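You operate a simulated robot arm through the tools that you are given. There is no shell and no other tool. Be economical: measure what you need, move in short steps, check, and stop when the job is done.

Carry out the task below with a simulated robot arm. There is one attempt and no reset: what you move stays moved.

TASK
Take the metal block with the largest size on its label from the top of the check bench and leave it on the label on the top of the check bench.

It is judged by the outcome, as a careful person would: the job done as asked, and still so three seconds after it is handed in. It fails if anything else is knocked over, pushed out of place, dropped, spilled or broken.

THE ROBOT
A 7-joint arm with a two-finger parallel gripper, fixed in place. Base frame: the origin is at the foot of the arm, x ahead of it, y to its left, z up; the work surface is at about z = 0. Lengths are in m, angles in rad, forces in N, time in s.
With the tool pointing down near the work surface it reaches from about 0.24 to 0.62 m from the base axis. Its first joint turns from -1.152 to 1.152 rad. Payload 2.6 kg.
Tool frame: the origin (TCP) lies between the finger pads and is the grasp point; the fingertips stand 0.03 m ahead of it; z points along the fingers, y is the line along which they close. The gripper opens to 0.094 m. The fingers are 0.028 m wide and 0.01 m thick; the gripper's body (0.05 by 0.096 m) begins 0.055 m behind the TCP.
Orientation is that of the tool frame in the base frame, as [roll, pitch, yaw] about the fixed x, y, z axes, in that order (R = Rz(yaw) Ry(pitch) Rx(roll)). With the fingers straight down and closing along the base's y, the tool's x points along the base's -x, its y along +y and its z along -z.

THE INTERFACE
- The arm moves only by the tool play_rows. Its argument "targets" is a list of rows, each a list of 2 entries, a list of its own where there are three numbers: the shift along the tool's x, y, z in m, then the turn about the tool's z in rad. In form: [[[x, y, z], spin], ...]. A call has 1 to 20 rows; each row shifts and turns the commanded pose from where the row before left it, along the tool's axes as they then stand. "claw" is the gripper command, from -1 (shut) to 1 (fully open), values between in proportion, set as the call begins (left out, the last holds). A row lasts 0.2 s, in which the tool goes at most 0.05 m and 0.15 rad; a call with a longer step from one row to the next is refused whole, and so is a gripper value outside its range. A pose out of reach is approached as far as the arm can. The call stops where the force on the tool passes 40 N (or 10 N more than at its start, if that is more) or the arm is blocked; 0.2 s more then pass. The fingers move at their own pace (about 0.072 m/s each) and stop on an object; they squeeze with about 34 N. The grip force told is the motor's: it shows also when the fingers shut on nothing. Time passes only in rows, and 0.2 s behind the last, so rows that do not move let the fingers close. It gives the time, the measured TCP pose, the force on the tool (base axes), the opening and the grip force at its end, in the units of the frame above (readings bear some noise).
- Cameras (640 x 400 px; columns grow to the right, rows downward): "scene" is fixed at [0.0255, 0.4211, 0.5736]; the picture's right is [-0.86, -0.51, 0.00], its down [-0.25, 0.42, -0.87] and it looks along [0.45, -0.75, -0.48] (base axes); focal length 330 px, centre (320, 200). "wrist" rides on the gripper at [-0.037, 0, -0.058] in the tool frame; the picture's right is [0.00, -1.00, 0.00], its down [0.97, 0.00, -0.24] and it looks along [0.24, 0.00, 0.97] (tool axes); focal length 218 px, centre (320, 200).
- grab_frame(camera): a new picture of that camera. No time passes.
- pixel_to_xyz(camera, pixels): for up to 12 pixels [column, row] of the newest picture of that camera ("zoom" is the newest enlarged one), the place [x, y, z] in the base frame of the surface seen there, good to about 0.002 m. No time passes.
- enlarge(camera, box): a new picture of the part [left, top, right, bottom] of that camera's present view, enlarged. No time passes.
- sign_off(): hands the job in; it is judged then, once.

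Work in short steps. Measure before you move; look again where a grasp or a placing could have gone wrong, and mend it. You have 60 turns and 30 pictures in all, the two below and enlarged ones among them. Open the gripper and draw the arm clear of the work before you hand the job in, unless the task says otherwise; then end with one line.

The tools are called after ">>>" as name(argument=value, ...) on one line, values as JSON. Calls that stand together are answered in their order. play_rows: Moves the arm, as the interface text tells. Its arguments: {"type":"object","properties":{"targets":{"type":"array","items":{"type":"array"}},"claw":{"type":"number"}},"required":["targets"]} The other tools are called the same way: grab_frame (camera) takes a picture; pixel_to_xyz (camera, pixels) gives the place of the surface under pixels of a picture; enlarge (camera, box) takes an enlarged picture of a part of a camera's view; sign_off () hands the job in.

At the start:

```text
time_s: 0.0
position: [0.3794, -0.1368, 0.2942]
tool_rot: [-3.141, -0.001, 3.142]
force: [0.6, -0.2, -0.3]
finger_gap: 0.0941
grasp_force: 0.1
```

scene: 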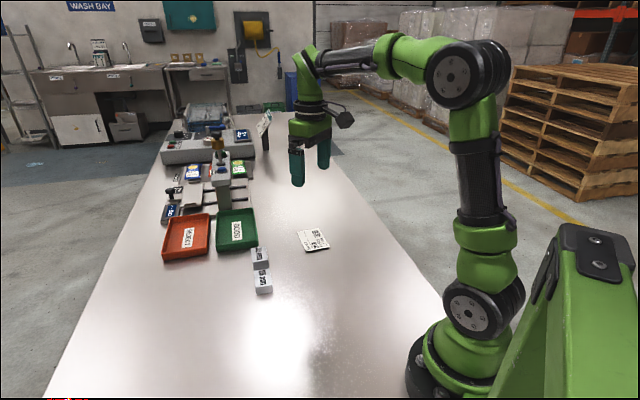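
wrist: 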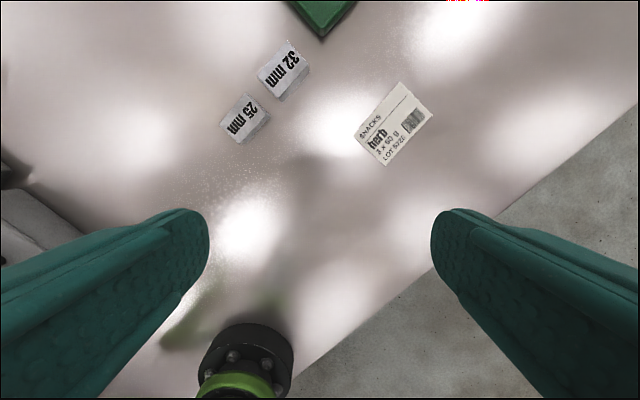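

The wrist view shows blocks "25 mm" (245,118) and "32 mm" (283,70), and a label at (393,123). I enlarge the scene view to check for other blocks.

>>> enlarge(camera="scene", box=[150, 90, 350, 215])

>>> enlarge(camera="scene", box=[200, 205, 360, 305])

>>> pixel_to_xyz(camera="wrist", pixels=[[245, 118], [283, 70], [289, 40], [257, 75], [276, 97], [310, 68], [393, 123], [400, 82], [433, 117], [388, 166], [355, 130], [320, 20]])

```text
3.20 times, centred on (250, 152) of scene
```

zoom: 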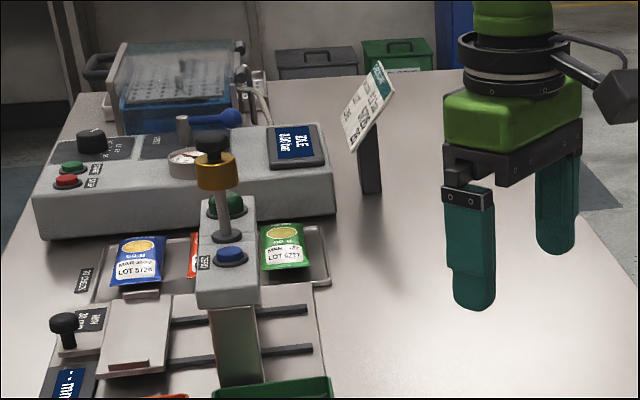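

```text
4.00 times, centred on (280, 255) of scene
```

zoom: 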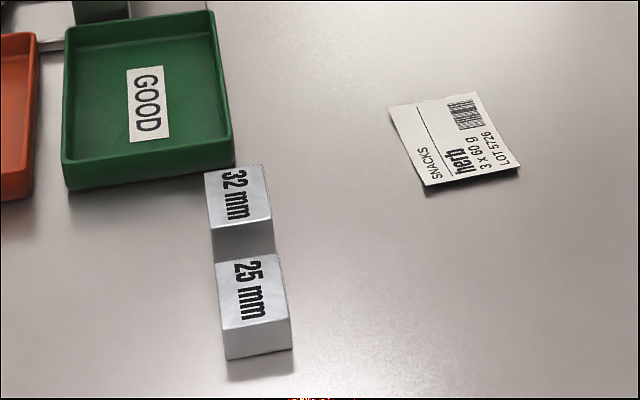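

```text
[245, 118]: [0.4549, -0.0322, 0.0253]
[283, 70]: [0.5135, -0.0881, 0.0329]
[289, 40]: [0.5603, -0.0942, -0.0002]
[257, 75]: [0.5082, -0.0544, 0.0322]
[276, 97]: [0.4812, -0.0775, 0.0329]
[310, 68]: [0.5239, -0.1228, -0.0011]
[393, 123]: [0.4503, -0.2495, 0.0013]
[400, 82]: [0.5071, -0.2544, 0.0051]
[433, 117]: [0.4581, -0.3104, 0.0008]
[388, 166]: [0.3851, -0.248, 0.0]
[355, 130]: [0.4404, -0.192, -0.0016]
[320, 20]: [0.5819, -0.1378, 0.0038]
```

The 32 mm block looks largest so far, with its top at z≈0.033. There's an unknown grey object at the left edge of the wrist view, so I check that before choosing.

>>> enlarge(camera="wrist", box=[0, 120, 160, 270])

>>> enlarge(camera="wrist", box=[215, 20, 335, 150])

>>> pixel_to_xyz(camera="wrist", pixels=[[20, 215], [5, 165], [60, 240], [100, 150]])

```text
2.67 times, centred on (80, 195) of wrist
```

zoom: 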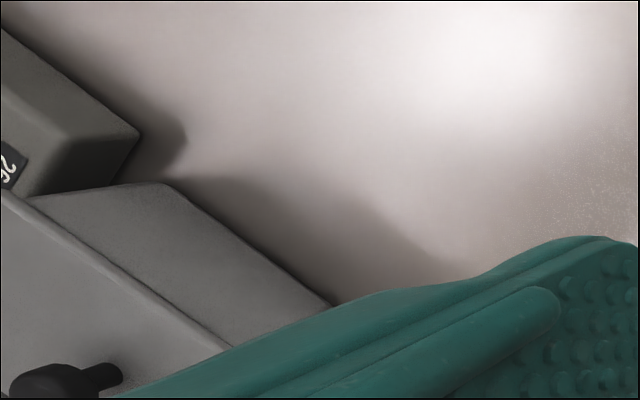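

```text
3.08 times, centred on (275, 85) of wrist
```

zoom: 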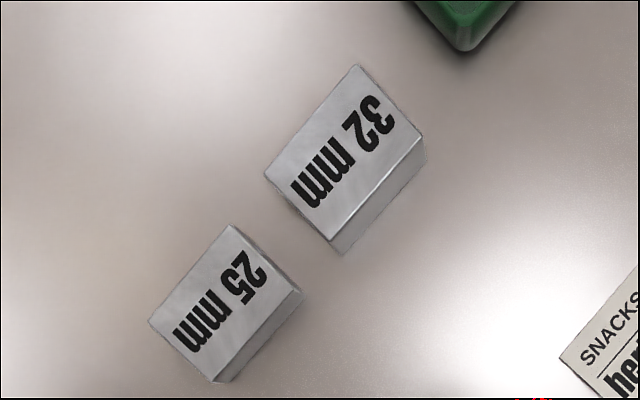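

```text
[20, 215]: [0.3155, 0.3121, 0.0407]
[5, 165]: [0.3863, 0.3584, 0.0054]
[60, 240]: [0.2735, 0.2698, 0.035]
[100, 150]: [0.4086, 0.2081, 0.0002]
```

The left object looks like another device. I measure the 32 mm block's top corners and also look at the left side from further over.

>>> pixel_to_xyz(camera="zoom", pixels=[[357, 69], [420, 137], [331, 235], [269, 173], [345, 152], [231, 228], [297, 292], [213, 378], [153, 320], [225, 302], [465, 45], [340, 250]])

>>> play_rows(targets=[[[0, 0.04, 0], 0], [[0, 0.045, 0], 0], [[0, 0.045, 0], 0], [[0, 0.045, 0], 0], [[0, 0.045, 0], 0], [[0, 0.03, 0], 0], [[0, 0, 0], 0]], claw=1)

>>> grab_frame(camera="wrist")

```text
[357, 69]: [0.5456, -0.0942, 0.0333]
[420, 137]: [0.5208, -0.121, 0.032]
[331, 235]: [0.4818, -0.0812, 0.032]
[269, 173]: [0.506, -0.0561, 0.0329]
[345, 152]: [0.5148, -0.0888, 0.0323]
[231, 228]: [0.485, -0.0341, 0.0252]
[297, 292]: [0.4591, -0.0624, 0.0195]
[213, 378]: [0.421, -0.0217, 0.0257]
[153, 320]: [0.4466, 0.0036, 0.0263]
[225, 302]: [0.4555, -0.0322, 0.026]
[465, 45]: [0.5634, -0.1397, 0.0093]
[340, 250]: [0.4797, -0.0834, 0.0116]
```

```text
time_s: 1.6
position: [0.3777, 0.1125, 0.2925]
tool_rot: [3.141, 0.0, 3.14]
force: [0.0, 0.1, -0.8]
finger_gap: 0.094
grasp_force: 0.1
```

```text
23 pictures are left
```

wrist: 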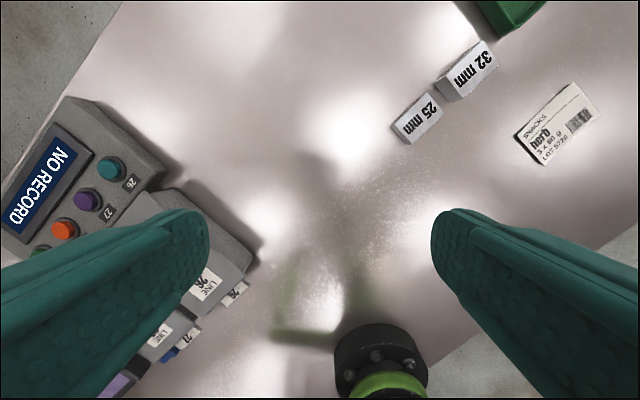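

That is a line terminal with no blocks, so 32 mm is the largest. Its top centre is (0.514,-0.088), its short axis lies at about 46°, and the herb label centre is about (0.449,-0.250). I move above the block, turn and descend partway.

>>> play_rows(targets=[[[-0.0272, -0.0402, 0], 0], [[-0.0272, -0.0402, 0], 0], [[-0.0272, -0.0402, 0], 0], [[-0.0272, -0.0402, 0], 0], [[-0.0272, -0.0402, 0], 0], [[0, 0, 0], 0.128], [[0, 0, 0], 0.128], [[0, 0, 0], 0.128], [[0, 0, 0], 0.128], [[0, 0, 0], 0.128], [[0, 0, 0], 0.128], [[0, 0, 0.04], 0], [[0, 0, 0.04], 0], [[0, 0, 0.04], 0], [[0, 0, 0.03], 0], [[0, 0, 0], 0], [[0, 0, 0], 0]], claw=1)

>>> grab_frame(camera="wrist")

```text
time_s: 5.2
position: [0.5141, -0.0896, 0.1418]
tool_rot: [-3.141, 0.0, 2.374]
force: [-0.1, 0.9, -0.6]
finger_gap: 0.0939
grasp_force: 0.2
```

```text
22 pictures are left
```

wrist: 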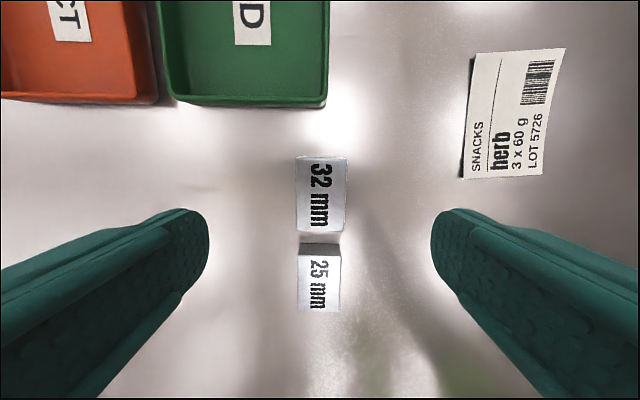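

The block (321,193) is centred between the fingers and square to them, with clearance all round. I re-measure the block and label corners from here.

>>> pixel_to_xyz(camera="wrist", pixels=[[300, 160], [343, 160], [343, 228], [300, 227], [321, 193], [478, 56], [562, 52], [541, 172], [467, 176], [512, 115], [325, 103], [320, 246]])

```text
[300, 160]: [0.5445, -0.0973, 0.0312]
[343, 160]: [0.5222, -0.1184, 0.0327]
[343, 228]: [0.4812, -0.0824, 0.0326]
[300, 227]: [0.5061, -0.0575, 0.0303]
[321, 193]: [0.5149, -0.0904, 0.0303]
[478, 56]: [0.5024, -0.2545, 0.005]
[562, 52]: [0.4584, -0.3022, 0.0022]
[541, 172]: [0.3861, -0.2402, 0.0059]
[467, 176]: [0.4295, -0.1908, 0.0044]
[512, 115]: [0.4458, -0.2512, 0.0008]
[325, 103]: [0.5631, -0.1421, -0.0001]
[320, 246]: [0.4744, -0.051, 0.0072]
```

The block centre (0.5135,-0.0888) matches the TCP. I descend to z≈0.036 and then close.

>>> play_rows(targets=[[[0, 0, 0.03], 0], [[0, 0, 0.03], 0], [[0, 0, 0.02], 0], [[0, 0, 0.015], 0], [[0, 0, 0.01], 0], [[0, 0, 0], 0]])

>>> play_rows(targets=[[[0, 0, 0], 0], [[0, 0, 0], 0], [[0, 0, 0], 0], [[0, 0, 0], 0], [[0, 0, 0], 0]], claw=-1)

```text
time_s: 6.6
position: [0.5143, -0.0883, 0.0385]
tool_rot: [-3.141, 0.001, 2.374]
force: [0.2, 0.5, 0.2]
finger_gap: 0.094
grasp_force: 0.1
```

```text
time_s: 7.8
position: [0.5141, -0.0894, 0.0385]
tool_rot: [-3.141, -0.001, 2.374]
force: [-0.3, -1.1, -0.7]
finger_gap: 0.0394
grasp_force: 34.0
```

The fingers hold at 0.039 m with 34 N, so the block is gripped at TCP z 0.0385. I lift it straight up and check.

>>> play_rows(targets=[[[0, 0, -0.02], 0], [[0, 0, -0.03], 0], [[0, 0, -0.03], 0], [[0, 0, -0.02], 0], [[0, 0, 0], 0]])

>>> grab_frame(camera="wrist")

```text
time_s: 9.0
position: [0.5154, -0.088, 0.1397]
tool_rot: [-3.141, 0.0, 2.374]
force: [1.0, -0.4, -2.6]
finger_gap: 0.0393
grasp_force: 34.1
```

```text
21 pictures are left
```

wrist: 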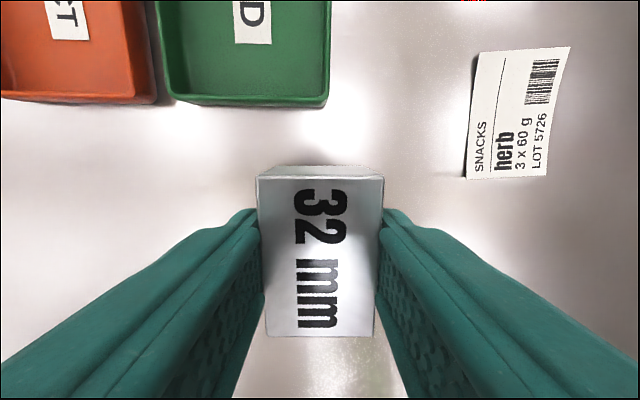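

The block is held level. I carry it to above the label centre (0.445,-0.247), which is tool shift (-0.060,-0.163).

>>> play_rows(targets=[[[-0.01, -0.0272, 0], 0], [[-0.01, -0.0272, 0], 0], [[-0.01, -0.0272, 0], 0], [[-0.01, -0.0272, 0], 0], [[-0.01, -0.0272, 0], 0], [[-0.01, -0.027, 0], 0], [[0, 0, 0], 0], [[0, 0, 0], 0]])

>>> grab_frame(camera="wrist")

>>> grab_frame(camera="scene")

```text
time_s: 10.8
position: [0.4442, -0.2485, 0.1375]
tool_rot: [-3.142, 0.0, 2.375]
force: [0.1, -0.8, -1.4]
finger_gap: 0.0394
grasp_force: 34.1
```

```text
20 pictures are left
```

wrist: 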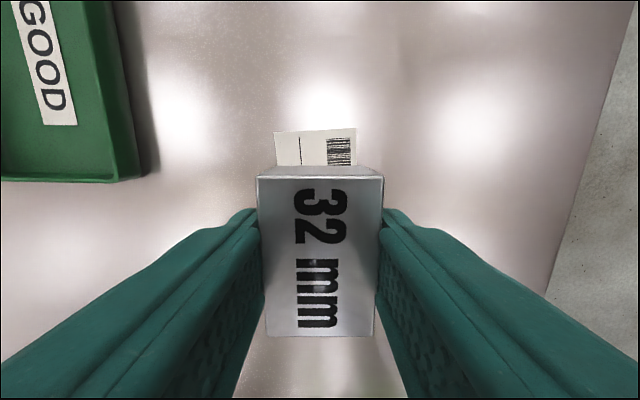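

```text
19 pictures are left
```

scene: 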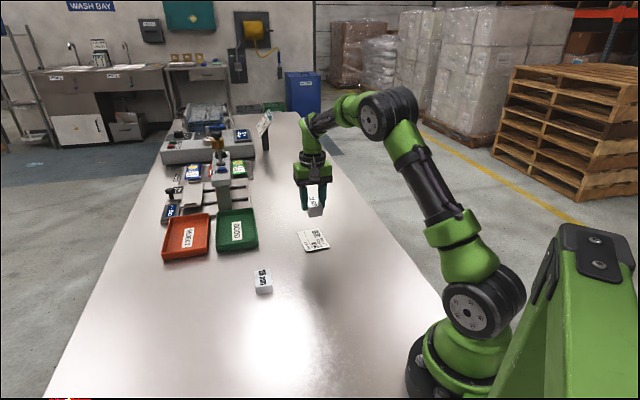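

It is over the label, so I lower it towards z≈0.040, with small steps at the end.

>>> play_rows(targets=[[[0, 0, 0.025], 0], [[0, 0, 0.025], 0], [[0, 0, 0.02], 0], [[0, 0, 0.012], 0], [[0, 0, 0.006], 0], [[0, 0, 0.004], 0], [[0, 0, 0], 0], [[0, 0, 0], 0]])

>>> enlarge(camera="scene", box=[270, 190, 350, 260])

```text
time_s: 12.6
position: [0.4446, -0.2481, 0.0471]
tool_rot: [-3.14, -0.001, 2.373]
force: [0.0, -0.5, -2.1]
finger_gap: 0.0396
grasp_force: 34.2
```

```text
5.71 times, centred on (310, 225) of scene
```

zoom: 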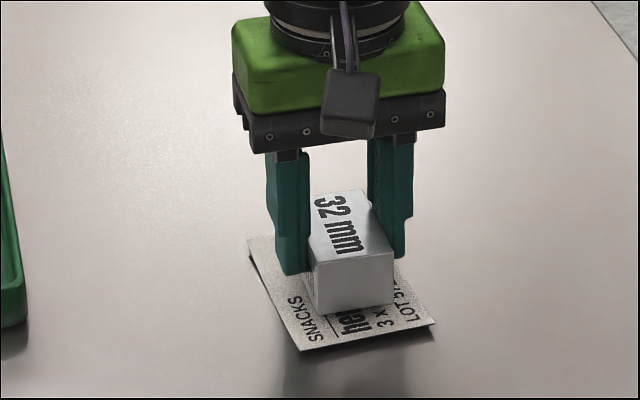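

The block is centred over the label and about 8 mm up. I continue down in 2 mm steps until it touches.

>>> play_rows(targets=[[[0, 0, 0.002], 0], [[0, 0, 0.002], 0], [[0, 0, 0.002], 0], [[0, 0, 0.001], 0], [[0, 0, 0], 0]])

```text
time_s: 13.8
position: [0.4459, -0.248, 0.0414]
tool_rot: [3.139, 0.003, 2.374]
force: [-0.7, 0.5, 9.0]
finger_gap: 0.0396
grasp_force: 33.5
```

There is a 9 N upward force, so the block is resting on the label. I open, wait, and then rise straight up.

>>> play_rows(targets=[[[0, 0, 0], 0], [[0, 0, 0], 0], [[0, 0, 0], 0], [[0, 0, 0], 0], [[0, 0, 0], 0]], claw=0.8)

>>> play_rows(targets=[[[0, 0, -0.02], 0], [[0, 0, -0.04], 0], [[0, 0, -0.04], 0], [[0, 0, -0.04], 0], [[0, 0, -0.04], 0], [[0, 0, 0], 0], [[0, 0, 0], 0]])

>>> grab_frame(camera="wrist")

>>> enlarge(camera="scene", box=[200, 190, 360, 300])

```text
time_s: 15.0
position: [0.4448, -0.2477, 0.0397]
tool_rot: [3.141, 0.002, 2.373]
force: [0.3, -0.3, -0.6]
finger_gap: 0.0846
grasp_force: 0.2
```

```text
time_s: 16.6
position: [0.4443, -0.2475, 0.2202]
tool_rot: [-3.141, 0.0, 2.373]
force: [0.5, 0.9, 0.3]
finger_gap: 0.0846
grasp_force: 0.0
```

```text
17 pictures are left
```

wrist: 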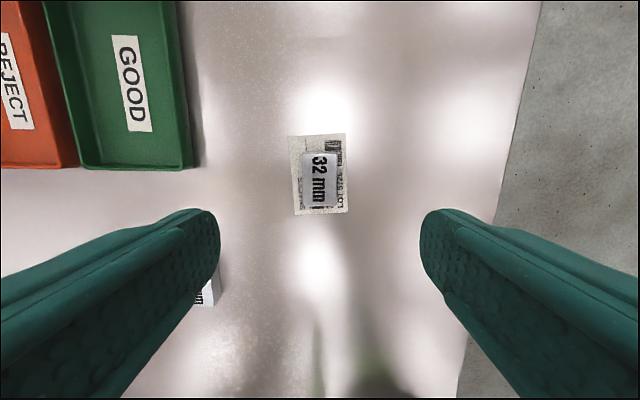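

```text
3.64 times, centred on (280, 245) of scene
```

zoom: 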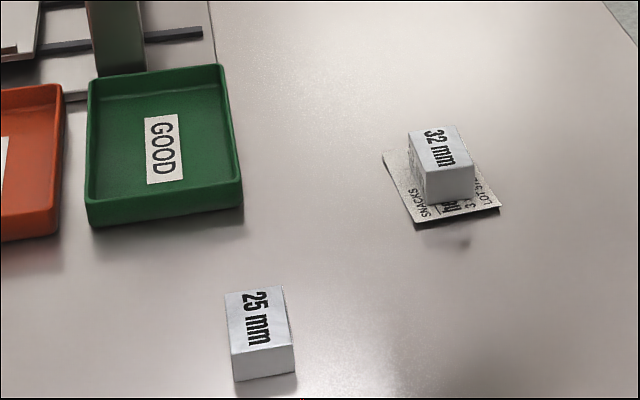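

The 32 mm block rests wholly within the label, nothing else has moved, and the arm is clear with the gripper open.

>>> sign_off()

```text
The job is handed in.
```

I moved the 32 mm block, the largest of the two on the bench, onto the "SNACKS herb" label, where it sits fully inside the edges; I saw nothing else moved, and I've handed the job in.
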